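You operate a simulated robot arm through the tools that you are given. There is no shell and no other tool. Be economical: measure what you need, move in short steps, check, and stop when the job is done.

Carry out the task below with a simulated robot arm. There is one attempt and no reset: what you move stays moved.

TASK
Wheel the blue cart into the white frame and load the grey crate.
Fine: brake off to roll, on again before loading; the crate goes on the top of the cart.
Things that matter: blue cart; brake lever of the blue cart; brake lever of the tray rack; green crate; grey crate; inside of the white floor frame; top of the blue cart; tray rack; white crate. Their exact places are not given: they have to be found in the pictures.

It is judged by the outcome, as a careful person would: the job done as asked, and still so three seconds after it is handed in. It fails if anything else is knocked over, pushed out of place, dropped, spilled or broken.

THE ROBOT
A 7-joint arm with a two-finger parallel gripper on a trunk, on a base that drives. Base frame: it is fixed to the floor where the robot stands at the start and does not move with it; the origin is under the middle of the robot, x ahead of it, y to its left, z up. Units: m, degrees, N and s.
With the tool pointing down near the work surface it reaches from about 0.1 to 0.52 m from the robot's upright axis, wherever it stands. Its first joint turns from -115.0 to 115.0 degrees. Places, roughly: blue cart (44x66x81 cm) [1.1, 0.1, 0.4]; brake lever of the blue cart [0.7, 0, 0.6]; brake lever of the tray rack [1.5, -2.2, 0.3]; green crate [1.25, -0.75, 0.25]; grey crate, white crate [1.25, -0.75, 1]; inside of the white floor frame [0.2, -0.1, 0]; top of the blue cart [1.1, 0.1, 0.8]; tray rack [1.75, -2.25, 0.5]. Payload 3.91 kg.
Tool frame: the origin (TCP) lies between the finger pads and is the grasp point; the fingertips stand 0.03 m ahead of it; z points along the fingers, y is the line along which they close. Largest opening 0.11 m; finger width 0.02, thickness 0.01; the body of the gripper, 0.048 by 0.112 m, starts 0.055 m behind the TCP.
Orientation is that of the tool frame in the base frame, as a unit quaternion [w, x, y, z]. With the fingers straight down and closing along the base's y, the tool's x points along the base's -x, its y along +y and its z along -z.

THE INTERFACE
- The arm moves only by the tool arm_command. Its argument "commands" is one flat list of numbers, 7 for each row, row after row: the shift along the tool's x, y, z in units of 30 mm (1.0 is 30 mm), then the turn, a rotation vector about the tool's x, y, z in units of 4 degrees (1.0 is 4 degrees), then the finger opening in mm, from 0 to 110. In form: [tx, ty, tz, ax, ay, az, hand, tx, ty, tz, ax, ay, az, hand, ...]. A call has 1 to 8 rows; each row shifts and turns the commanded pose from where the row before left it, along the tool's axes as they then stand. A call with a number of a shift or a turn outside -1 to 1 is refused whole. A row lasts 0.2 s, in which the tool goes at most 0.05 m and 8.6 degrees; a call with a longer step from one row to the next is refused whole, and so is a gripper value outside its range. Where a pose cannot be reached the arm comes as near as it can. A force on the tool above 40 N (or 10 N above the force at the start of the call, whichever is more), or a blocked arm, ends the call early, and 0.2 s more pass. Each finger travels about 0.153 m/s and halts on what it meets, pressing with about 27 N; the grip force reading is that of the motor and also rises with nothing between the fingers. The clock runs only during rows and for 0.2 s after the last one: add rows that do not move to give the fingers time. It gives the time, the measured TCP pose, the force on the tool (base axes), the opening and the grip force at its end, in the units of the frame above (readings bear some noise), with the torque about the TCP (base axes, N m) and any sound that the robot's microphone picked up, and new pictures: "show" is both (left out), scene, wrist or none.
- Cameras (640 x 400 px; columns grow to the right, rows downward): "scene" is now at [0.1869, 0.1338, 1.304]; the picture's right is [-0.84, -0.54, 0.00], its down [-0.36, 0.56, -0.75] and it looks along [0.41, -0.63, -0.67] (base axes); focal length 222 px, centre (320, 200). "wrist" rides on the gripper at [0.072, 0.017, -0.103] in the tool frame; the picture's right is [-0.23, 0.97, 0.00], its down [-0.76, -0.18, -0.62] and it looks along [-0.61, -0.14, 0.78] (tool axes); focal length 222 px, centre (320, 200).
- move_column(by): slides the trunk up (or, below 0, down) by that many m; the arm and the scene camera ride with it, the base frame stays. It gives what a move gives, with no picture.
- steer(legs): drives the robot by 1 to 6 legs, each [ahead, left, turn to the left] in m, m and degrees, along the robot's own axes; the way and the turn of a leg run together, so that a leg with both is an arc; at most 1.5 m and 180 degrees a leg. The arm and the cameras ride along, it lands a little off, and it stops where it bumps. It gives what a move gives, and a new picture of the scene camera.
- head_to(pan, tilt): turns the head with the scene camera to pan (to the left, within 80 degrees either way) and tilt (down, from -29 to 69), counted from straight ahead of the robot. It gives what a move gives, and a new picture of the scene camera.
- probe_pixels(camera, pixels): for up to 12 pixels [column, row] of the newest picture of that camera ("zoom" is the newest enlarged one), the place [x, y, z] in the base frame of the surface seen there, good to about 0.003 m. The clock stands still meanwhile.
- zoom(camera, box): a new picture of the part [left, top, right, bottom] of that camera's present view, enlarged. The clock stands still meanwhile.
- sign_off(): hands the job in; it is judged then, once.

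Work in short steps. Measure before you move; look again where a grasp or a placing could have gone wrong, and mend it. You have 80 turns and 260 pictures in all, those below and enlarged ones among them. Open the gripper and draw the arm clear of the work before you hand the job in, unless the task says otherwise; then end with one line.

The tools are called after "Emit:" as name(argument=value, ...) on one line, values as JSON. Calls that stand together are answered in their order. arm_command: Moves the arm, as the interface text tells. Its arguments: {"type":"object","properties":{"commands":{"type":"array","items":{"type":"number"}},"show":{"type":"string","enum":["both","scene","wrist","none"]}},"required":["commands"]} The other tools are called the same way: move_column (by) slides the trunk up or down; steer (legs) drives the base; head_to (pan, tilt) turns the head that bears the scene camera; probe_pixels (camera, pixels) gives the place of the surface under pixels of a picture; zoom (camera, box) takes an enlarged picture of a part of a camera's view; sign_off () hands the job in.

At the start:

```text
time_s: 0.0
tool_pos: [0.6671, -0.0227, 1.0363]
tool_rot: [0.0, -0.001, 1.0, 0.0]
force: [-1.0, 0.1, 0.0]
torque: [-0.02, 0.01, -0.02]
gripper_width: 0.1098
grasp_force: 0.0
trunk travel left (down, up): [-0.65, 0.34]
robot x, y, heading: [0.0007, 0.0003, 0.3]
head pan, tilt: [-57.0, 41.7]
```

scene: 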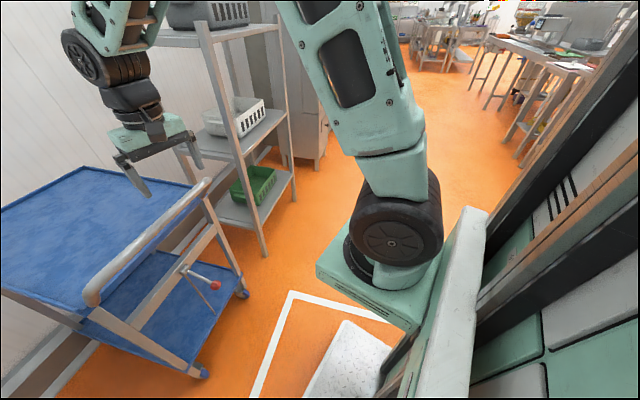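
wrist: 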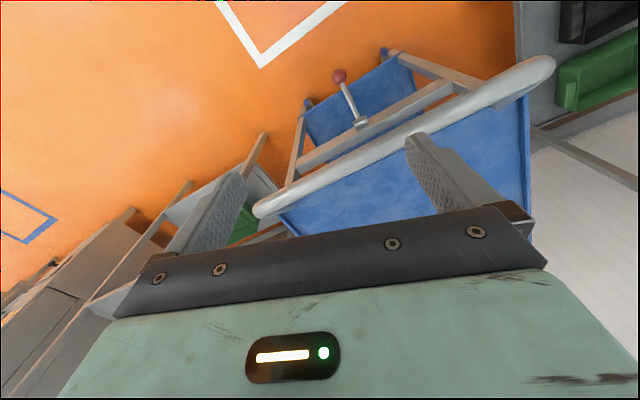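

The scene shows the cart at left with its handle (150,240), the brake lever's red knob at (214,285), the shelf with crates, and a white frame line around (290,300). I probe these places.

Emit:
probe_pixels(camera="scene", pixels=[[214, 285], [188, 272], [95, 295], [208, 184], [150, 240], [240, 293], [200, 374], [290, 294], [252, 396], [388, 318], [232, 110], [250, 190]])

Emit:
head_to(pan=0, tilt=45)

```text
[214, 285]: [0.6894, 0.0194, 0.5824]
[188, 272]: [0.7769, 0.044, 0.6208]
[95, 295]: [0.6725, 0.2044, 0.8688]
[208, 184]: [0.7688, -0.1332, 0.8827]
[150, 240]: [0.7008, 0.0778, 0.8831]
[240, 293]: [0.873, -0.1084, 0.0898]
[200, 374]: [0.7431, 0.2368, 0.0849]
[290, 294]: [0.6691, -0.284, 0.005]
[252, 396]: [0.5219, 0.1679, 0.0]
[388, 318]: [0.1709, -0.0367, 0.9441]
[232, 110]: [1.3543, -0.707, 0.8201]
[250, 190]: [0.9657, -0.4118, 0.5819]
```

```text
time_s: 1.3
tool_pos: [0.6672, -0.0229, 1.0365]
tool_rot: [0.0, 0.0, 1.0, 0.0]
force: [0.0, 0.4, 0.4]
torque: [-0.03, 0.0, 0.02]
gripper_width: 0.11
grasp_force: 0.1
trunk travel left (down, up): [-0.65, 0.34]
robot x, y, heading: [-0.0031, 0.0004, 0.2]
head pan, tilt: [0.0, 45.0]
```

scene: 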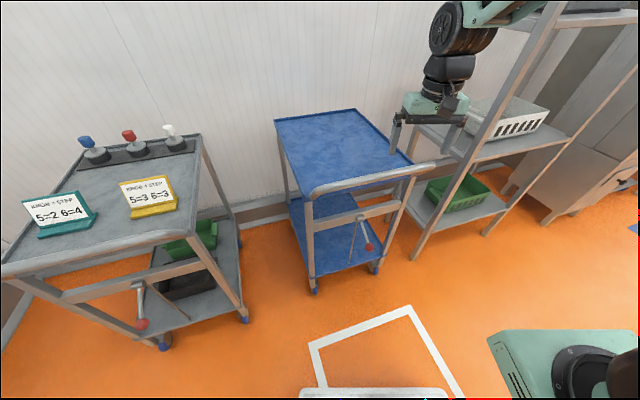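

A second grey cart stands on the left, the blue cart in the middle, and the white frame in front of the robot. I probe the frame's corners and cart geometry.

Emit:
probe_pixels(camera="scene", pixels=[[315, 346], [408, 311], [325, 382], [455, 390], [277, 123], [356, 112], [318, 192], [430, 166], [368, 247], [352, 218], [314, 290], [374, 267]])

Emit:
head_to(pan=0, tilt=69)

Emit:
head_to(pan=-75, tilt=15)

```text
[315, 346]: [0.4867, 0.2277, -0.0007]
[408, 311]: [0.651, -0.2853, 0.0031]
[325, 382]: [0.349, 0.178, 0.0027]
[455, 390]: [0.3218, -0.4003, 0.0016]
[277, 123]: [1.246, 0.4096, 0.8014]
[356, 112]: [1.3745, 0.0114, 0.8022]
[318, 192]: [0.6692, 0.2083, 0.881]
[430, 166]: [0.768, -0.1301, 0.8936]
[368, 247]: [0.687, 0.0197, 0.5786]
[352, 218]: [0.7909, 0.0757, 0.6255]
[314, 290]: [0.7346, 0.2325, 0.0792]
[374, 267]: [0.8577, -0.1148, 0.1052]
```

```text
time_s: 2.1
tool_pos: [0.6661, -0.0237, 1.0363]
tool_rot: [0.001, 0.0, 1.0, 0.0]
force: [-0.8, 0.4, 0.1]
torque: [-0.01, -0.02, 0.02]
gripper_width: 0.11
grasp_force: 0.1
trunk travel left (down, up): [-0.65, 0.34]
robot x, y, heading: [-0.0002, -0.0016, 0.1]
head pan, tilt: [0.0, 68.8]
```

scene: 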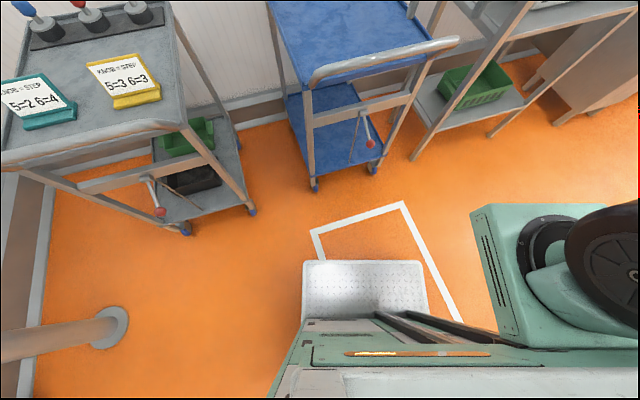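

```text
time_s: 3.6
tool_pos: [0.667, -0.022, 1.0358]
tool_rot: [0.0, 0.0, 1.0, 0.0]
force: [0.5, 0.2, 0.2]
torque: [-0.01, 0.0, 0.0]
gripper_width: 0.11
grasp_force: 0.0
trunk travel left (down, up): [-0.65, 0.34]
robot x, y, heading: [0.0014, -0.0036, -0.0]
head pan, tilt: [-75.0, 15.0]
```

scene: 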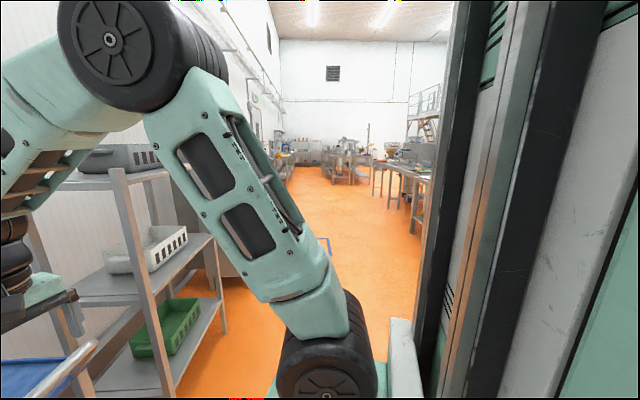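

The frame's front edge runs (0.49,0.24)–(0.66,-0.28) and the cart seems nearly aligned with it. I turn the head back to look at the brake lever closely.

Emit:
head_to(pan=0, tilt=50)

Emit:
zoom(camera="scene", box=[270, 120, 430, 280])

Emit:
zoom(camera="wrist", box=[240, 30, 560, 230])

```text
time_s: 5.1
tool_pos: [0.6657, -0.0229, 1.0364]
tool_rot: [-0.001, 0.0, 1.0, 0.001]
force: [0.0, 0.3, 0.5]
torque: [0.0, 0.03, 0.01]
gripper_width: 0.1102
grasp_force: 0.0
trunk travel left (down, up): [-0.65, 0.34]
robot x, y, heading: [-0.0034, -0.0016, -0.1]
head pan, tilt: [0.0, 50.0]
```

scene: 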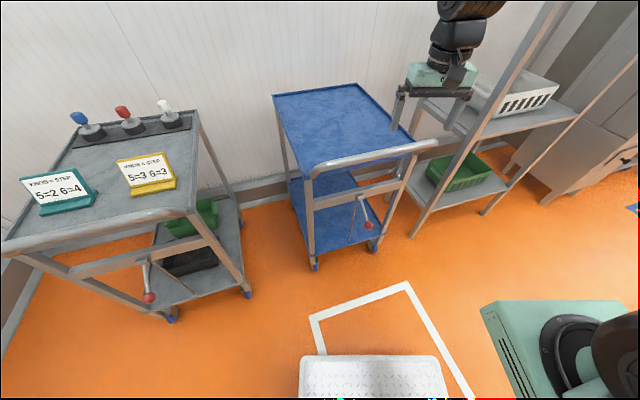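

```text
2.50 times, centred on (350, 200) of scene
```

zoom: 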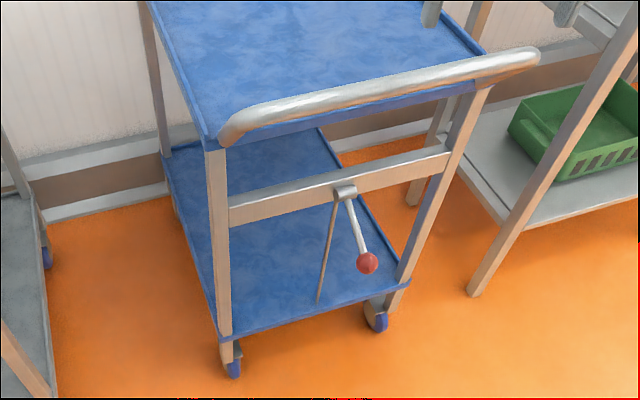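

```text
2.00 times, centred on (400, 130) of wrist
```

zoom: 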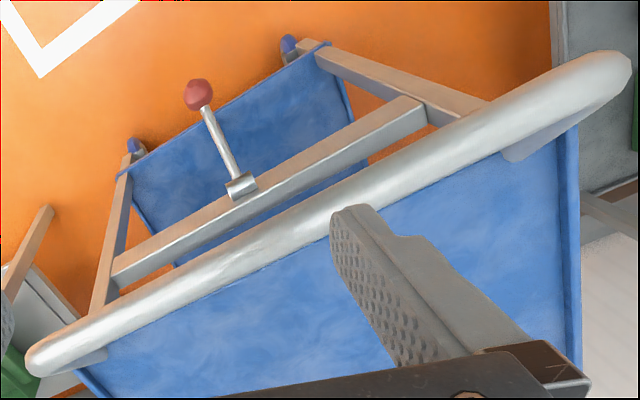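

The lever's hub is on the crossbar at zoom (345,193) with the red knob at (367,263). Probe hub, lever, handle ends and crossbar on a fresh zoom.

Emit:
zoom(camera="scene", box=[270, 120, 430, 280])

Emit:
probe_pixels(camera="zoom", pixels=[[337, 193], [352, 190], [350, 208], [357, 230], [367, 263], [330, 240], [240, 212], [430, 163], [260, 115], [380, 85], [510, 60], [310, 97]])

Emit:
probe_pixels(camera="wrist", pixels=[[339, 75], [346, 95], [352, 110], [360, 122], [340, 165], [450, 120], [270, 207], [545, 65], [330, 160], [440, 90], [262, 65]])

```text
2.50 times, centred on (350, 200) of scene
```

zoom: 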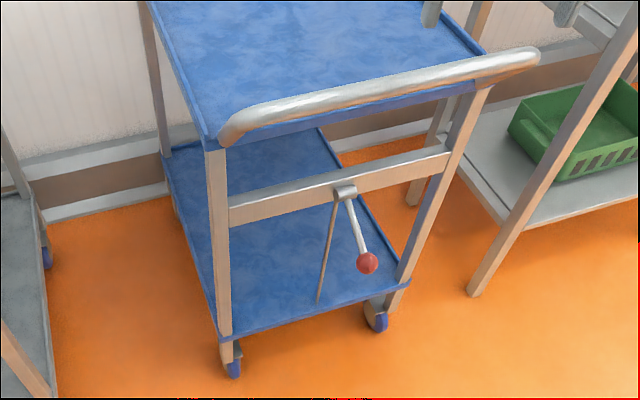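

```text
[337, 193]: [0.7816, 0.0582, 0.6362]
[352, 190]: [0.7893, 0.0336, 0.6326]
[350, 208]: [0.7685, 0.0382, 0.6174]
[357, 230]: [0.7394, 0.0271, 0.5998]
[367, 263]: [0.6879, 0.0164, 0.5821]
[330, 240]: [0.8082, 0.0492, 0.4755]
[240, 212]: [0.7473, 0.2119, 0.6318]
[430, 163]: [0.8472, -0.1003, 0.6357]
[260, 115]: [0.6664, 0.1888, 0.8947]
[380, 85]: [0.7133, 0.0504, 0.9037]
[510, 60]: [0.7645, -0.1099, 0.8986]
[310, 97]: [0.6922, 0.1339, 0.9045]
```

```text
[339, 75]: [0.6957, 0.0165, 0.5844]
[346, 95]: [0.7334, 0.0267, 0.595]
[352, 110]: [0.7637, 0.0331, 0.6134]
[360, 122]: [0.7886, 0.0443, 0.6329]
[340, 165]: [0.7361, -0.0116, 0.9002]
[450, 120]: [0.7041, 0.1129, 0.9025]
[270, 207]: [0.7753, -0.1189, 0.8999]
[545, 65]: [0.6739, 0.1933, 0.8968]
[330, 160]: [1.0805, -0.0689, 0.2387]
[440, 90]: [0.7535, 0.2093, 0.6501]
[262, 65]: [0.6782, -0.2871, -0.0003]
```

Cart axis (~17.8°) and frame axis (~17.7°) match and are in line to within ~1.5 cm. Before backing up I look to the sides/back for obstacles.

Emit:
head_to(pan=80, tilt=35)

Emit:
head_to(pan=-80, tilt=50)

```text
time_s: 6.6
tool_pos: [0.666, -0.0218, 1.0373]
tool_rot: [0.0, 0.0, 1.0, 0.0]
force: [0.0, 0.4, -0.2]
torque: [-0.04, 0.02, 0.03]
gripper_width: 0.1102
grasp_force: 0.0
trunk travel left (down, up): [-0.65, 0.34]
robot x, y, heading: [0.003, -0.0004, -0.0]
head pan, tilt: [80.0, 35.0]
```

scene: 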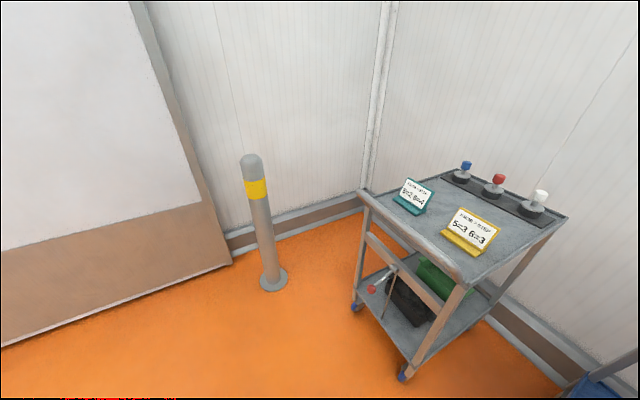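

```text
time_s: 9.1
tool_pos: [0.666, -0.022, 1.0365]
tool_rot: [0.0, 0.001, 1.0, 0.0]
force: [-1.0, 0.2, -0.2]
torque: [0.0, -0.01, 0.0]
gripper_width: 0.11
grasp_force: 0.0
trunk travel left (down, up): [-0.65, 0.34]
robot x, y, heading: [-0.0017, 0.0043, 0.1]
head pan, tilt: [-80.0, 50.0]
```

scene: 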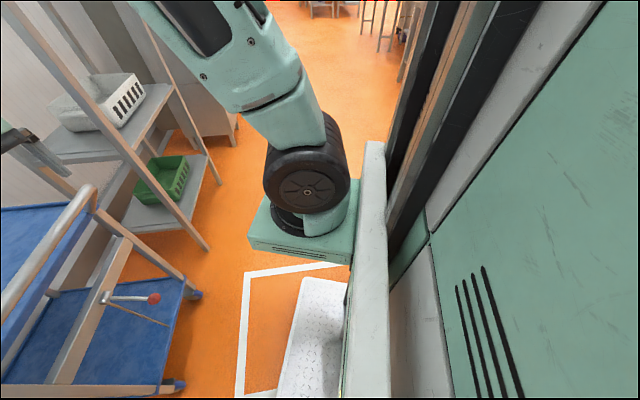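

Floor at both sides looks clear. I turn the robot to the cart axis heading (17.8°) and shift right onto the cart's centre line (v≈-0.195), tool staying above the handle height.

Emit:
steer(legs=[[0, 0, 17.7], [-0.1, -0.195, 0]])

Emit:
head_to(pan=-15, tilt=50)

```text
time_s: 11.7
tool_pos: [0.6044, -0.0339, 1.037]
tool_rot: [0.0, -0.153, 0.988, 0.0]
force: [-0.7, -0.1, -0.3]
torque: [-0.02, -0.04, 0.01]
gripper_width: 0.1101
grasp_force: 0.0
trunk travel left (down, up): [-0.65, 0.34]
robot x, y, heading: [-0.0386, -0.2144, 17.8]
head pan, tilt: [-80.0, 50.0]
```

scene: 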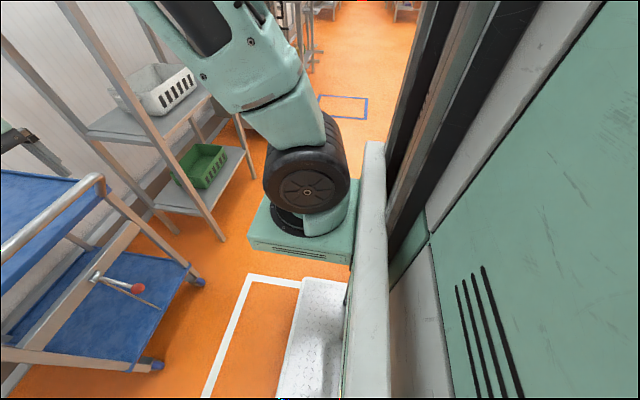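

```text
time_s: 13.1
tool_pos: [0.6042, -0.0337, 1.0374]
tool_rot: [0.0, -0.153, 0.988, 0.001]
force: [0.0, 0.2, 0.2]
torque: [0.02, 0.02, 0.0]
gripper_width: 0.1101
grasp_force: 0.1
trunk travel left (down, up): [-0.65, 0.34]
robot x, y, heading: [-0.0366, -0.2151, 17.8]
head pan, tilt: [-15.0, 50.0]
```

scene: 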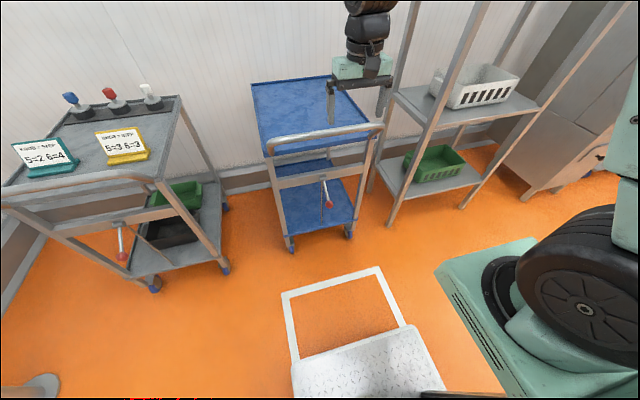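

Robot now at u≈-0.10, v≈-0.193, facing the cart. I start pitching the tool forward (about tool -y) with the fingers closed, to make it horizontal for working the lever.

Emit:
arm_command(commands=[0, 0, 0, 0, -1, 0, 0, 0, 0, 0, 0, -1, 0, 0, 0, 0, 0, 0, -1, 0, 0, 0, 0, 0, 0, -1, 0, 0, 0, 0, 0, 0, -1, 0, 0, 0, 0, 0, 0, -1, 0, 0, 0, 0, 0, 0, -1, 0, 0, 0, 0, 0, 0, -1, 0, 0], show="none")

Emit:
arm_command(commands=[0, 0, 0, 0, -1, 0, 0, 0, 0, 0, 0, -1, 0, 0, 0, 0, 0, 0, -1, 0, 0, 0, 0, 0, 0, -1, 0, 0, 0, 0, 0, 0, -1, 0, 0, 0, 0, 0, 0, -1, 0, 0, 0, 0, 0, 0, -1, 0, 0, 0, 0, 0, 0, -1, 0, 0], show="both")

```text
time_s: 14.9
tool_pos: [0.6064, -0.0342, 1.0374]
tool_rot: [0.273, -0.147, 0.95, 0.042]
force: [-0.7, -0.2, 0.0]
torque: [0.02, 0.0, 0.01]
gripper_width: 0.0001
grasp_force: 26.8
trunk travel left (down, up): [-0.65, 0.34]
robot x, y, heading: [-0.0379, -0.2105, 17.4]
head pan, tilt: [-15.0, 50.0]
```

```text
time_s: 16.7
tool_pos: [0.6059, -0.0355, 1.0342]
tool_rot: [0.523, -0.13, 0.838, 0.082]
force: [-0.3, -0.5, -0.1]
torque: [-0.02, -0.03, 0.01]
gripper_width: 0.0
grasp_force: 27.2
out of reach, approached as far as the arm can: row 2
trunk travel left (down, up): [-0.65, 0.34]
robot x, y, heading: [-0.0342, -0.2153, 17.8]
head pan, tilt: [-15.0, 50.0]
```

scene: 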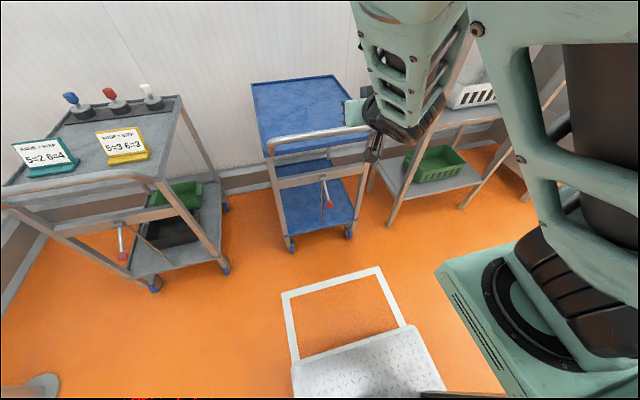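
wrist: 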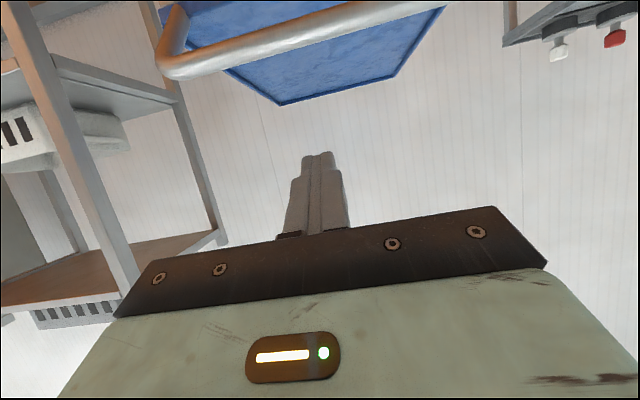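

The tool is pitched ~64° (26° below level), good for pushing up under the knob. Lower the trunk 0.50 m (TCP at u≈0.566, clear of handle at 0.685 and knob at 0.65).

Emit:
move_column(by=-0.5)

Emit:
arm_command(commands=[0, 0.7, 0, 0, 0, 0, 0])

```text
refused: -0.5 is not a number from -0.4 to 0.4
```

```text
time_s: 17.1
tool_pos: [0.5986, -0.0156, 1.0334]
tool_rot: [0.524, -0.13, 0.838, 0.08]
force: [-0.2, -0.3, 0.7]
torque: [-0.02, 0.04, 0.01]
gripper_width: 0.0
grasp_force: 27.2
trunk travel left (down, up): [-0.65, 0.34]
robot x, y, heading: [-0.0369, -0.2101, 17.5]
head pan, tilt: [-15.0, 50.0]
```

scene: 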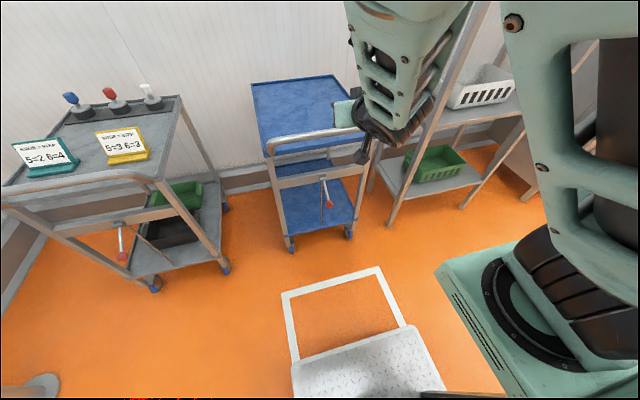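
wrist: 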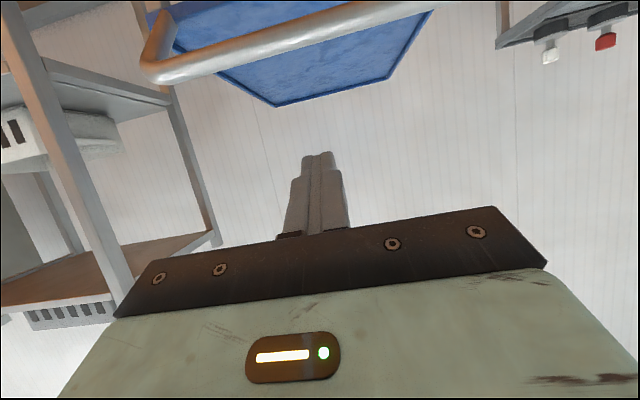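

Column calls are limited to 0.4 m, so I go down in two steps.

Emit:
move_column(by=-0.4)

Emit:
move_column(by=-0.105)

Emit:
head_to(pan=-15, tilt=25)

```text
time_s: 20.9
tool_pos: [0.6007, -0.0132, 0.6342]
tool_rot: [0.524, -0.13, 0.838, 0.081]
force: [-0.9, 0.4, 0.3]
torque: [0.0, 0.01, -0.01]
gripper_width: 0.0001
grasp_force: 26.1
trunk travel left (down, up): [-0.25, 0.74]
robot x, y, heading: [-0.0405, -0.2134, 17.7]
head pan, tilt: [-15.0, 50.0]
```

```text
time_s: 22.3
tool_pos: [0.6005, -0.0138, 0.5288]
tool_rot: [0.523, -0.129, 0.838, 0.081]
force: [0.7, -0.8, -0.5]
torque: [0.04, 0.01, 0.0]
gripper_width: 0.0
grasp_force: 26.9
trunk travel left (down, up): [-0.145, 0.845]
robot x, y, heading: [-0.0347, -0.2141, 17.5]
head pan, tilt: [-15.0, 50.0]
```

```text
time_s: 23.2
tool_pos: [0.5999, -0.0149, 0.5297]
tool_rot: [0.524, -0.127, 0.838, 0.081]
force: [-0.2, -0.4, 0.7]
torque: [-0.01, 0.01, -0.01]
gripper_width: 0.0001
grasp_force: 27.1
trunk travel left (down, up): [-0.145, 0.845]
robot x, y, heading: [-0.0355, -0.2131, 17.5]
head pan, tilt: [-15.0, 25.0]
```

scene: 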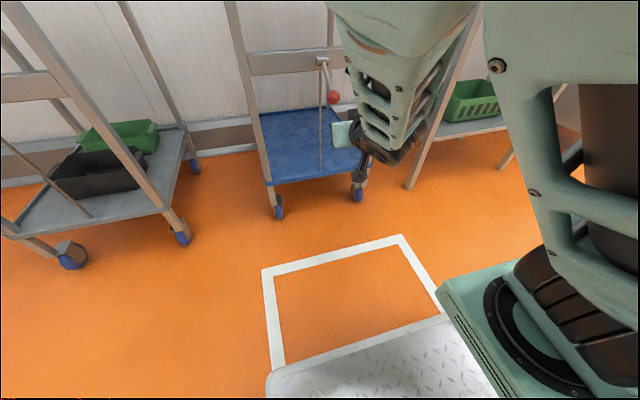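

TCP at u≈0.567, v≈-0.198, z 0.53, in line with the lever and below the knob. I move level forward 0.085 m (tz 0.9, tx -0.44 per 30 mm).

Emit:
arm_command(commands=[-0.42, 0, 0.86, 0, 0, 0, 0, -0.42, 0, 0.86, 0, 0, 0, 0, -0.42, 0, 0.86, 0, 0, 0, 0])

Emit:
zoom(camera="scene", box=[270, 30, 430, 190])

```text
time_s: 24.0
tool_pos: [0.6814, 0.0129, 0.5295]
tool_rot: [0.524, -0.13, 0.838, 0.08]
force: [0.4, 0.5, 0.1]
torque: [0.01, 0.04, 0.02]
gripper_width: 0.0002
grasp_force: 26.8
trunk travel left (down, up): [-0.145, 0.845]
robot x, y, heading: [-0.0352, -0.2138, 17.8]
head pan, tilt: [-15.0, 25.0]
```

scene: 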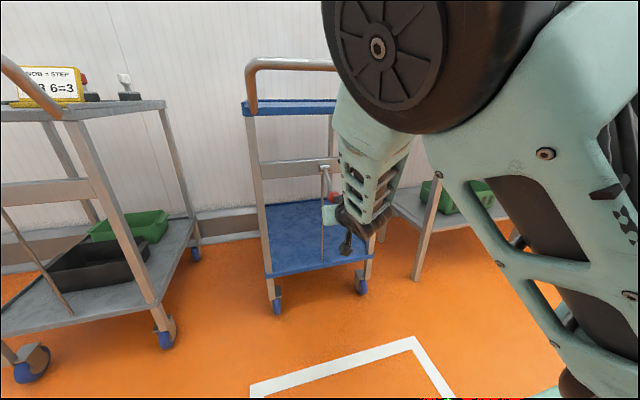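
wrist: 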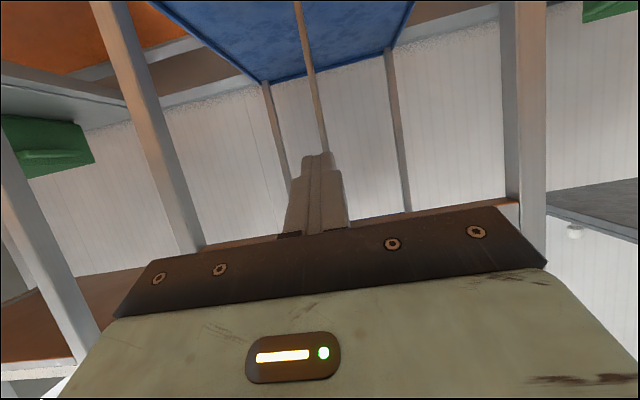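

```text
2.50 times, centred on (350, 110) of scene
```

zoom: 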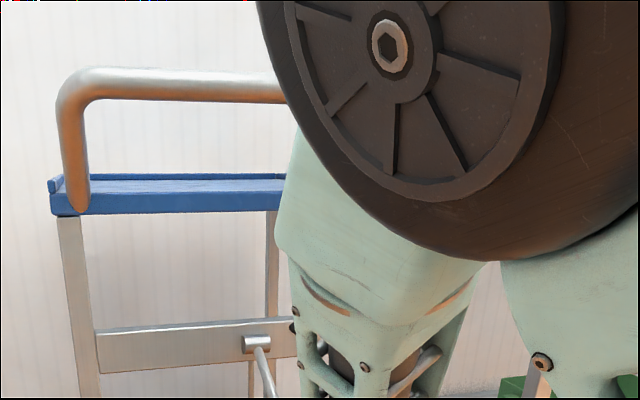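

Fingers are under the knob (tip u≈0.68, z≈0.515). Now I raise straight up 80 mm in small rows, watching force and sound.

Emit:
arm_command(commands=[-0.6, 0, -0.29, 0, 0, 0, 0, -0.6, 0, -0.29, 0, 0, 0, 0, -0.6, 0, -0.29, 0, 0, 0, 0, -0.6, 0, -0.29, 0, 0, 0, 0])

```text
time_s: 25.0
tool_pos: [0.6832, 0.0102, 0.61]
tool_rot: [0.526, -0.129, 0.837, 0.081]
force: [0.0, -0.3, 0.2]
torque: [0.03, 0.01, -0.01]
gripper_width: 0.0
grasp_force: 27.1
trunk travel left (down, up): [-0.145, 0.845]
robot x, y, heading: [-0.0348, -0.2121, 17.9]
head pan, tilt: [-15.0, 25.0]
```

scene: 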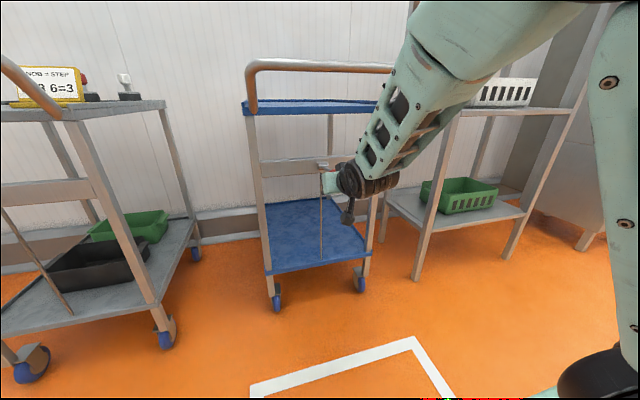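
wrist: 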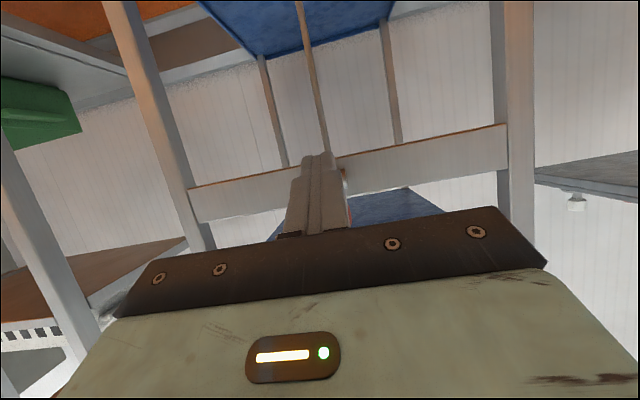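

No force yet; I check whether the lever rides on the fingers (red glimpsed at wrist (350,215)).

Emit:
zoom(camera="scene", box=[290, 140, 370, 220])

Emit:
zoom(camera="wrist", box=[270, 140, 400, 240])

```text
5.00 times, centred on (330, 180) of scene
```

zoom: 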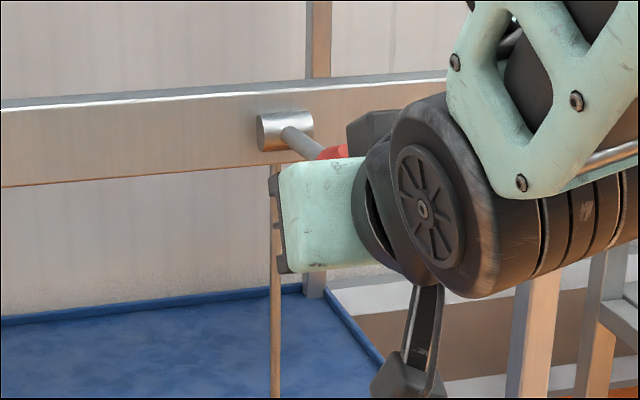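

```text
4.00 times, centred on (335, 190) of wrist
```

zoom: 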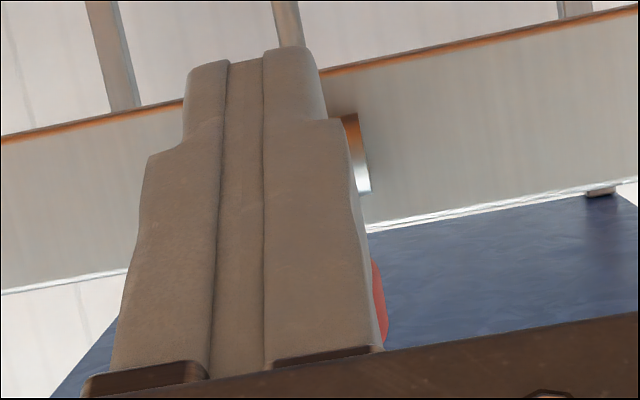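

The lever lies on the fingers with the knob above them. Continue raising 80 mm.

Emit:
arm_command(commands=[-0.6, 0, -0.29, 0, 0, 0, 0, -0.6, 0, -0.29, 0, 0, 0, 0, -0.6, 0, -0.29, 0, 0, 0, 0, -0.6, 0, -0.29, 0, 0, 0, 0])

Emit:
zoom(camera="scene", box=[290, 100, 390, 200])

```text
time_s: 26.0
tool_pos: [0.6764, 0.0098, 0.6732]
tool_rot: [0.509, -0.133, 0.847, 0.077]
force: [-1.7, 0.4, -10.5]
torque: [-0.06, 0.32, -0.02]
gripper_width: 0.0
grasp_force: 26.8
trunk travel left (down, up): [-0.145, 0.845]
robot x, y, heading: [-0.0364, -0.2095, 17.6]
head pan, tilt: [-15.0, 25.0]
stopped in row 4: the force on the tool passed its limit (the readings are from after the stop); the commanded pose is now the measured one
```

scene: 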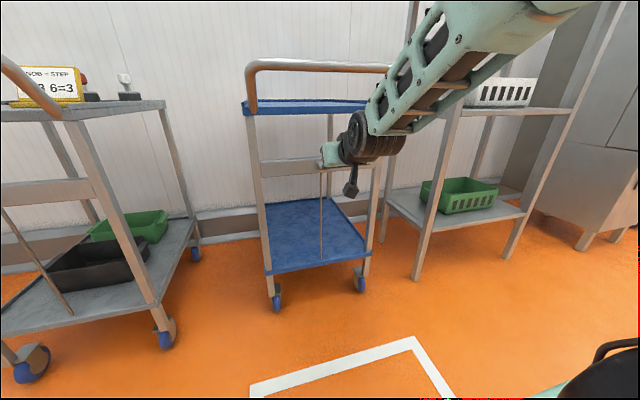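
wrist: 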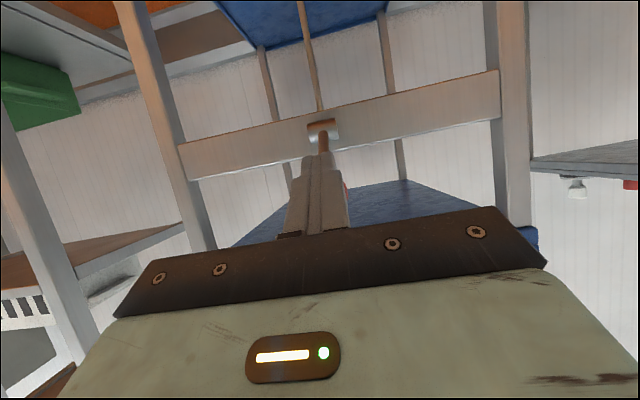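

```text
4.00 times, centred on (340, 150) of scene
```

zoom: 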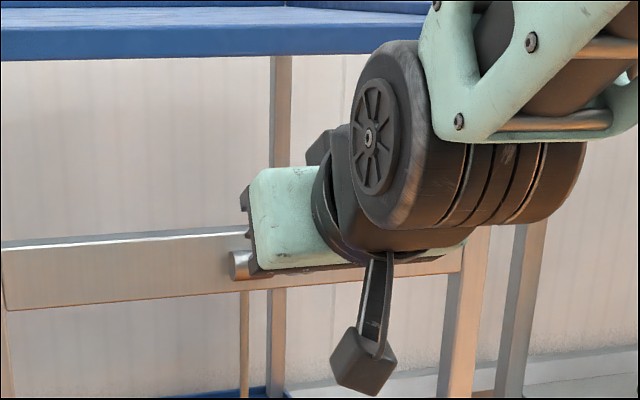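

The lever hit an end stop (force -10.5 N reaction) at the raised position. I lower away and back off to see whether it stays up.

Emit:
arm_command(commands=[0.8, 0, 0.4, 0, 0, 0, 0, 0.8, 0, 0.4, 0, 0, 0, 0, 0.42, 0, -0.86, 0, 0, 0, 0, 0.42, 0, -0.86, 0, 0, 0, 0, 0.42, 0, -0.86, 0, 0, 0, 0])

Emit:
zoom(camera="scene", box=[290, 120, 370, 200])

```text
time_s: 27.2
tool_pos: [0.593, -0.0172, 0.6226]
tool_rot: [0.511, -0.132, 0.846, 0.077]
force: [0.9, 0.4, -0.9]
torque: [0.01, -0.01, 0.04]
gripper_width: 0.0001
grasp_force: 27.3
trunk travel left (down, up): [-0.145, 0.845]
robot x, y, heading: [-0.0361, -0.2091, 17.5]
head pan, tilt: [-15.0, 25.0]
```

scene: 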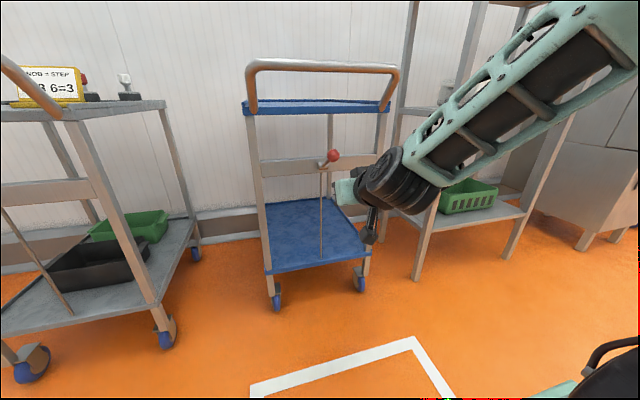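
wrist: 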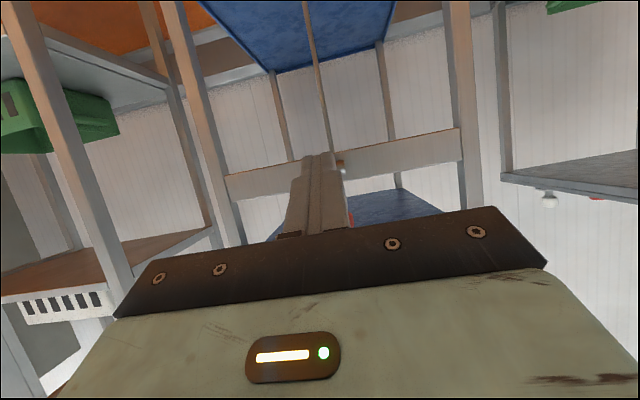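

```text
5.00 times, centred on (330, 160) of scene
```

zoom: 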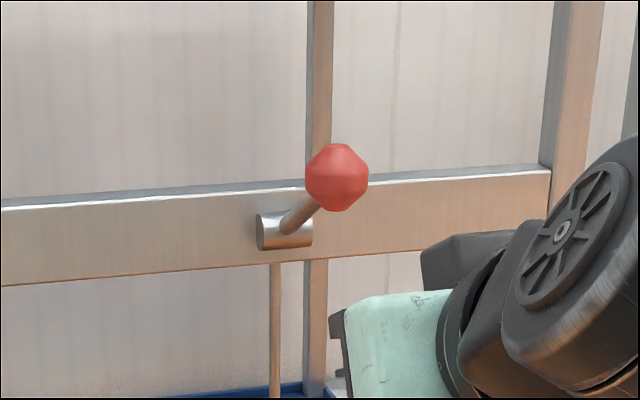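

The lever stays up (knob at scene (333,155)), brake presumably off. Now raise the trunk 0.5 m and bring the tool back to pointing down.

Emit:
move_column(by=0.4)

Emit:
move_column(by=0.1)

Emit:
arm_command(commands=[0, 0, 0, 0, 1, 0, 0, 0, 0, 0, 0, 1, 0, 0, 0, 0, 0, 0, 1, 0, 0, 0, 0, 0, 0, 1, 0, 0, 0, 0, 0, 0, 1, 0, 0, 0, 0, 0, 0, 1, 0, 0, 0, 0, 0, 0, 1, 0, 0, 0, 0, 0, 0, 1, 0, 0], show="none")

Emit:
arm_command(commands=[0, 0, 0, 0, 1, 0, 80, 0, 0, 0, 0, 1, 0, 80, 0, 0, 0, 0, 1, 0, 80, 0, 0, 0, 0, 1, 0, 80, 0, 0, 0, 0, 1, 0, 80, 0, 0, 0, 0, 1, 0, 80, 0, 0, 0, 0, 1, 0, 80, 0, 0, 0, 0, 0.37, 0, 80], show="none")

Emit:
arm_command(commands=[0, 0, 0, 0, 0, 1, 80, 0, 0, 0, 0, 0, 1, 80, 0, 0, 0, 0, 0, 1, 80, 0, 0, 0, 0, 0, 1, 80, 0, 0, 0, 0, 0, 1, 80, 0, 0, 0, 0, 0, 1, 80, 0, 0, 0, 0, 0, 1, 80, 0, 0, 0, 0, 0, 1, 80], show="none")

Emit:
arm_command(commands=[0, 0, 0, 0, 0, 1, 80, 0, 0, 0, 0, 0, 1, 80, 0, 0, 0, 0, 0, 1, 80, 0, 0, 0, 0, 0, 1, 80, 0, 0, 0, 0, 0, 1, 80, 0, 0, 0, 0, 0, 1, 80, 0, 0, 0, 0, 0, 1, 80, 0, 0, 0, 0, 0, 1, 80])

```text
time_s: 31.0
tool_pos: [0.5937, -0.0167, 1.0225]
tool_rot: [0.511, -0.132, 0.846, 0.078]
force: [0.2, -0.4, 0.3]
torque: [0.04, 0.02, 0.0]
gripper_width: 0.0
grasp_force: 27.0
trunk travel left (down, up): [-0.545, 0.445]
robot x, y, heading: [-0.0388, -0.215, 17.6]
head pan, tilt: [-15.0, 25.0]
```

```text
time_s: 32.4
tool_pos: [0.5928, -0.0165, 1.1227]
tool_rot: [0.511, -0.133, 0.846, 0.077]
force: [0.2, 0.2, 0.1]
torque: [0.01, -0.04, 0.0]
gripper_width: 0.0
grasp_force: 26.9
trunk travel left (down, up): [-0.645, 0.345]
robot x, y, heading: [-0.0365, -0.2166, 17.6]
head pan, tilt: [-15.0, 25.0]
```

```text
time_s: 34.1
tool_pos: [0.5944, -0.0159, 1.1247]
tool_rot: [0.258, -0.149, 0.954, 0.039]
force: [-0.1, -0.1, -0.5]
torque: [-0.02, -0.05, 0.01]
gripper_width: 0.0
grasp_force: 27.3
trunk travel left (down, up): [-0.645, 0.345]
robot x, y, heading: [-0.0336, -0.2095, 17.6]
head pan, tilt: [-15.0, 25.0]
```

```text
time_s: 36.0
tool_pos: [0.5936, -0.0143, 1.1164]
tool_rot: [0.049, -0.154, 0.987, -0.003]
force: [0.1, -0.6, 0.7]
torque: [0.04, -0.02, 0.0]
gripper_width: 0.0801
grasp_force: 0.1
out of reach, approached as far as the arm can: row 2, 4
trunk travel left (down, up): [-0.645, 0.345]
robot x, y, heading: [-0.0351, -0.2107, 17.7]
head pan, tilt: [-15.0, 25.0]
```

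```text
time_s: 37.8
tool_pos: [0.5934, -0.0136, 1.1163]
tool_rot: [0.049, 0.125, 0.991, 0.011]
force: [-0.4, -0.2, 0.4]
torque: [0.03, -0.01, -0.02]
gripper_width: 0.0799
grasp_force: 0.1
trunk travel left (down, up): [-0.645, 0.345]
robot x, y, heading: [-0.0371, -0.2146, 17.8]
head pan, tilt: [-15.0, 25.0]
```

```text
time_s: 39.5
tool_pos: [0.594, -0.0146, 1.1159]
tool_rot: [0.044, 0.392, 0.918, 0.025]
force: [1.2, 0.3, 0.5]
torque: [-0.04, 0.0, -0.02]
gripper_width: 0.08
grasp_force: 0.0
trunk travel left (down, up): [-0.645, 0.345]
robot x, y, heading: [-0.0363, -0.2121, 17.7]
head pan, tilt: [-15.0, 25.0]
```

scene: 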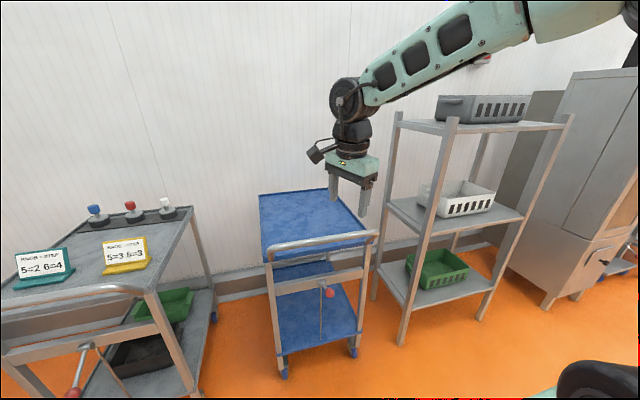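
wrist: 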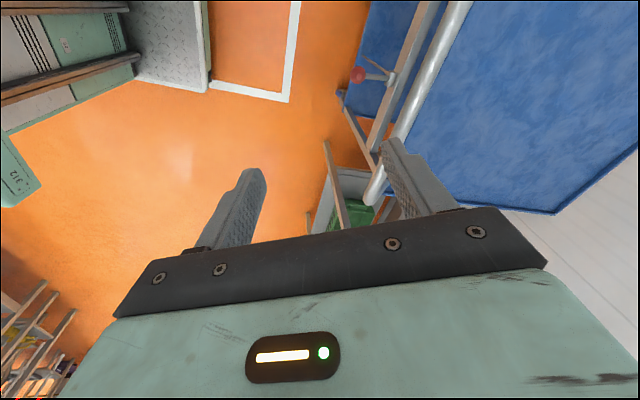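

The view shows the handle and the tool with yaw 64°. I finish the yaw to 90° (and take out 5° of tilt), then drive ahead so the fingers straddle the handle.

Emit:
arm_command(commands=[0, 0, 0, 0.2, 0, 1, 80, 0, 0, 0, 0.2, 0, 1, 80, 0, 0, 0, 0.2, 0, 1, 80, 0, 0, 0, 0.2, 0, 1, 80, 0, 0, 0, 0.2, 0, 1, 80, 0, 0, 0, 0.2, 0, 1, 80, 0, 0, 0, 0.2, 0, 0.55, 80], show="none")

Emit:
steer(legs=[[0.138, 0, 0]])

```text
time_s: 41.1
tool_pos: [0.5938, -0.0142, 1.1157]
tool_rot: [0.017, 0.592, 0.806, -0.011]
force: [0.3, 0.1, -0.8]
torque: [-0.03, 0.02, -0.01]
gripper_width: 0.0797
grasp_force: 0.0
trunk travel left (down, up): [-0.645, 0.345]
robot x, y, heading: [-0.0374, -0.2135, 17.4]
head pan, tilt: [-15.0, 25.0]
```

```text
time_s: 42.5
tool_pos: [0.7259, 0.0287, 1.1158]
tool_rot: [0.017, 0.592, 0.806, -0.011]
force: [0.2, 0.4, -1.1]
torque: [-0.03, -0.03, 0.0]
gripper_width: 0.0799
grasp_force: 0.2
trunk travel left (down, up): [-0.645, 0.345]
robot x, y, heading: [0.0953, -0.173, 17.7]
head pan, tilt: [-15.0, 25.0]
```

scene: 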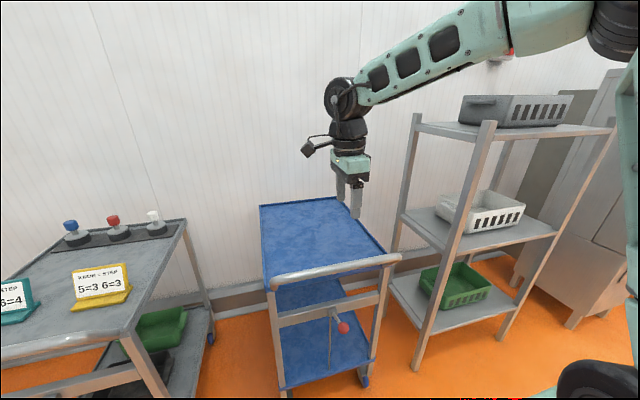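

TCP is at u≈0.70, v≈-0.195, right over the handle. Lower the trunk 0.17 m and check with the wrist view.

Emit:
move_column(by=-0.17)

Emit:
zoom(camera="wrist", box=[0, 0, 640, 400])

```text
time_s: 44.4
tool_pos: [0.7259, 0.0282, 0.9451]
tool_rot: [0.017, 0.592, 0.805, -0.011]
force: [0.3, -0.7, -0.1]
torque: [-0.02, 0.0, -0.03]
gripper_width: 0.0802
grasp_force: 0.1
trunk travel left (down, up): [-0.475, 0.515]
robot x, y, heading: [0.0941, -0.1691, 17.5]
head pan, tilt: [-15.0, 25.0]
```

```text
1.00 times, centred on (320, 200) of wrist
```

zoom: 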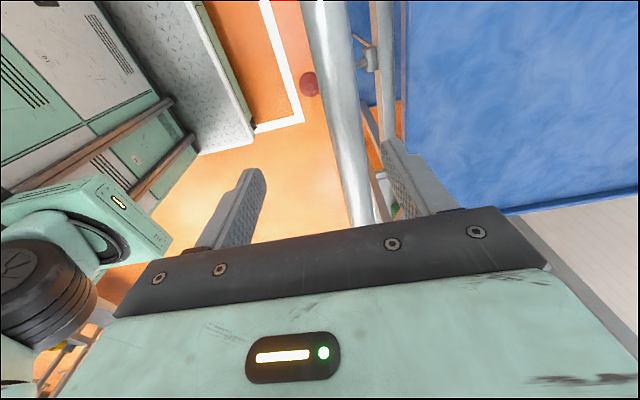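

The handle runs between the fingers. Lower 0.058 m more and close on it.

Emit:
move_column(by=-0.058)

Emit:
arm_command(commands=[0, 0, 0, 0, 0, 0, 40, 0, 0, 0, 0, 0, 0, 20, 0, 0, 0, 0, 0, 0, 10, 0, 0, 0, 0, 0, 0, 10])

```text
time_s: 45.4
tool_pos: [0.7258, 0.0293, 0.8865]
tool_rot: [0.018, 0.592, 0.806, -0.011]
force: [0.2, 0.3, 0.4]
torque: [0.02, 0.01, 0.0]
gripper_width: 0.0797
grasp_force: 0.1
trunk travel left (down, up): [-0.417, 0.573]
robot x, y, heading: [0.0951, -0.1695, 17.6]
head pan, tilt: [-15.0, 25.0]
```

```text
time_s: 46.4
tool_pos: [0.7258, 0.0294, 0.8875]
tool_rot: [0.018, 0.592, 0.806, -0.011]
force: [0.8, 0.7, 0.8]
torque: [-0.16, -0.23, 0.59]
gripper_width: 0.0248
grasp_force: 26.9
trunk travel left (down, up): [-0.417, 0.573]
robot x, y, heading: [0.1003, -0.1719, 17.4]
head pan, tilt: [-15.0, 25.0]
```

scene: 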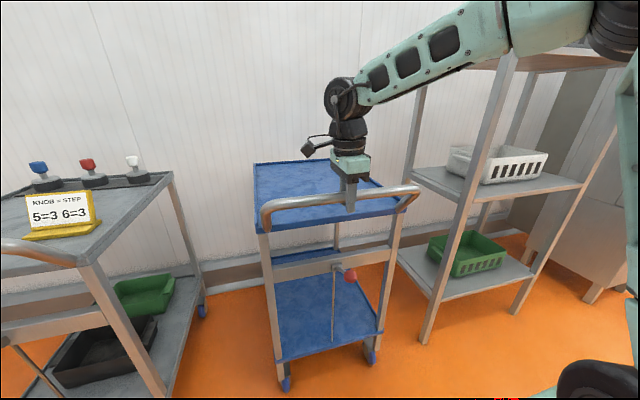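
wrist: 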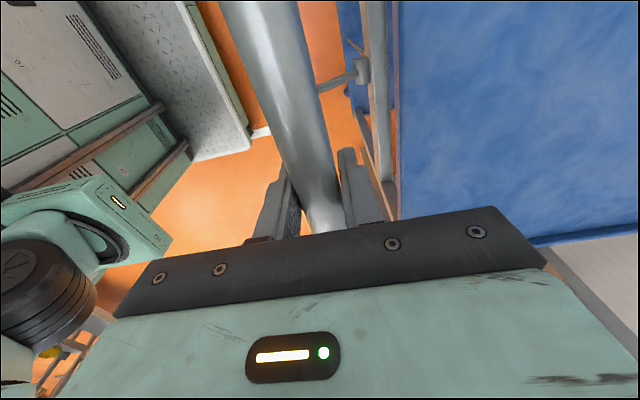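

The handle is gripped (24.8 mm, 27 N). Test pull: reverse 0.12 m.

Emit:
steer(legs=[[-0.12, 0, 0]])

Emit:
head_to(pan=-5, tilt=60)

```text
time_s: 47.6
tool_pos: [0.6117, -0.0077, 0.8881]
tool_rot: [0.017, 0.592, 0.806, -0.012]
force: [1.4, -10.3, 2.9]
torque: [0.13, 0.21, 0.5]
gripper_width: 0.0251
grasp_force: 26.8
trunk travel left (down, up): [-0.417, 0.573]
robot x, y, heading: [-0.0197, -0.2113, 17.8]
head pan, tilt: [-15.0, 25.0]
```

scene: 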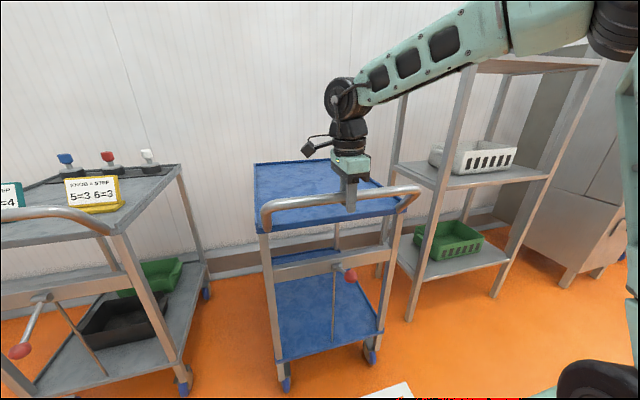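

```text
time_s: 48.6
tool_pos: [0.6127, -0.0081, 0.8868]
tool_rot: [0.017, 0.592, 0.806, -0.011]
force: [1.0, -3.3, 2.7]
torque: [-0.14, -0.05, 0.59]
gripper_width: 0.025
grasp_force: 27.6
trunk travel left (down, up): [-0.417, 0.573]
robot x, y, heading: [-0.0197, -0.2082, 17.8]
head pan, tilt: [-5.0, 60.0]
```

scene: 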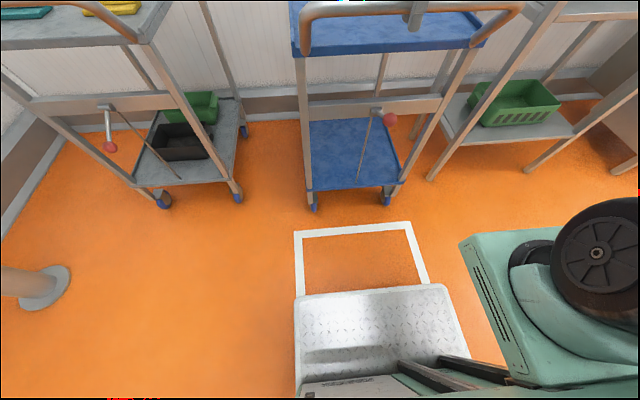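

The cart rolls along. I measure the frame's inner corners (303,238)/(406,230) and the cart's front caster/shelf corners for lateral alignment.

Emit:
probe_pixels(camera="scene", pixels=[[296, 233], [303, 238], [304, 280], [406, 231], [410, 223], [422, 280], [430, 280], [312, 206], [383, 201], [310, 190], [390, 186], [300, 53]])

Emit:
probe_pixels(camera="scene", pixels=[[486, 40], [308, 10], [518, 10], [297, 285]])

```text
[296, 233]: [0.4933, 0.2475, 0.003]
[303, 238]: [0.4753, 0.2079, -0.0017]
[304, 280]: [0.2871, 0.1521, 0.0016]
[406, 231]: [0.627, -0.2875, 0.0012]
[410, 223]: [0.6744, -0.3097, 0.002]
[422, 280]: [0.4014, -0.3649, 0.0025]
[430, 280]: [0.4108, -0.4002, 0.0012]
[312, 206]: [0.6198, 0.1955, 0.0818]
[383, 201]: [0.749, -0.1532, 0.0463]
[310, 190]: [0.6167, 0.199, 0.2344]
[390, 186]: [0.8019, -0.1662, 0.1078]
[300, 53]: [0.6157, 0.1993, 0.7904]
```

```text
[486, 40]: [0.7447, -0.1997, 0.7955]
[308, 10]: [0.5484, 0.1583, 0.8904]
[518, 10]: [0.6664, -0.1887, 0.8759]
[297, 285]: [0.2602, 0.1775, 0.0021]
```

Alignment is excellent: frame inner v from -0.467 to 0.054, cart body v from -0.418 to 0.001. I keep reversing straight, 0.35 m.

Emit:
steer(legs=[[-0.35, 0, 0]])

```text
time_s: 50.9
tool_pos: [0.2799, -0.1135, 0.8875]
tool_rot: [0.017, 0.591, 0.806, -0.012]
force: [4.6, -14.9, -0.2]
torque: [0.32, 0.1, 0.5]
gripper_width: 0.0249
grasp_force: 26.4
trunk travel left (down, up): [-0.417, 0.573]
robot x, y, heading: [-0.35, -0.3154, 17.9]
head pan, tilt: [-5.0, 60.0]
```

scene: 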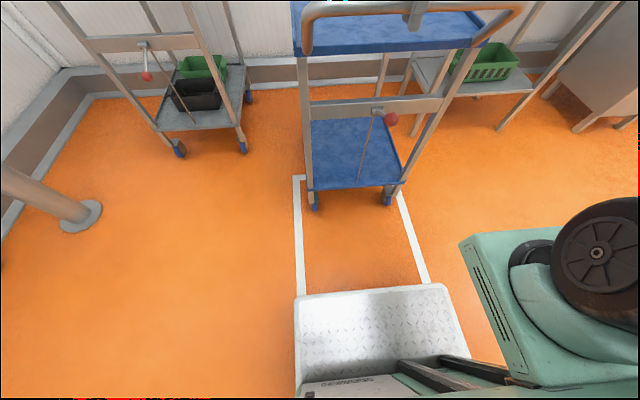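

Still in line (v -0.194). The cart's rear is now at u≈0.75; pull another 0.2 m.

Emit:
steer(legs=[[-0.2, 0, 0]])

Emit:
head_to(pan=0, tilt=69)

```text
time_s: 52.5
tool_pos: [0.0881, -0.1751, 0.8869]
tool_rot: [0.017, 0.592, 0.805, -0.012]
force: [2.8, -10.8, 0.0]
torque: [0.14, 0.21, 0.53]
gripper_width: 0.0251
grasp_force: 27.1
trunk travel left (down, up): [-0.417, 0.573]
robot x, y, heading: [-0.5422, -0.3764, 17.4]
head pan, tilt: [-5.0, 60.0]
```

scene: 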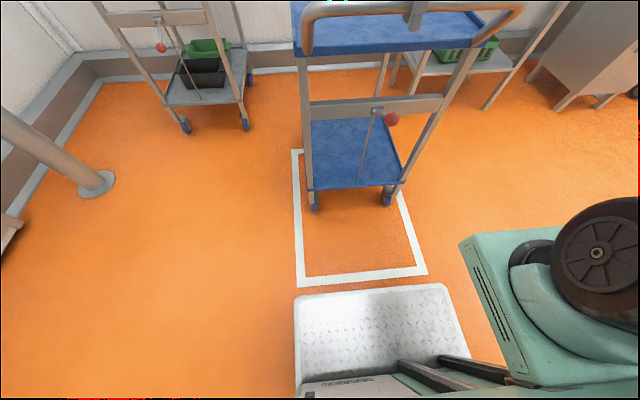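

```text
time_s: 53.2
tool_pos: [0.0876, -0.1749, 0.887]
tool_rot: [0.017, 0.592, 0.805, -0.013]
force: [0.8, -2.8, 0.0]
torque: [0.1, 0.04, 0.57]
gripper_width: 0.0251
grasp_force: 27.4
trunk travel left (down, up): [-0.417, 0.573]
robot x, y, heading: [-0.5393, -0.3745, 17.6]
head pan, tilt: [0.0, 68.8]
```

scene: 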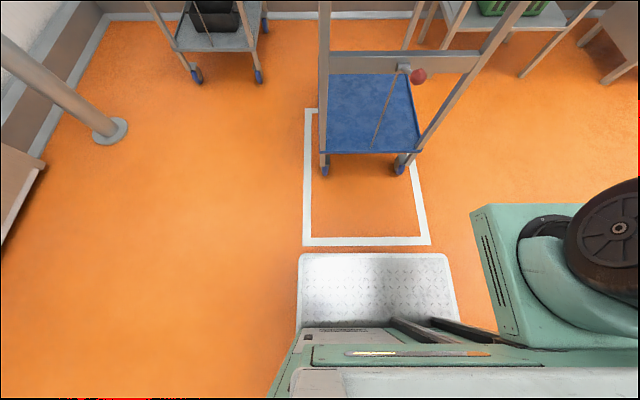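

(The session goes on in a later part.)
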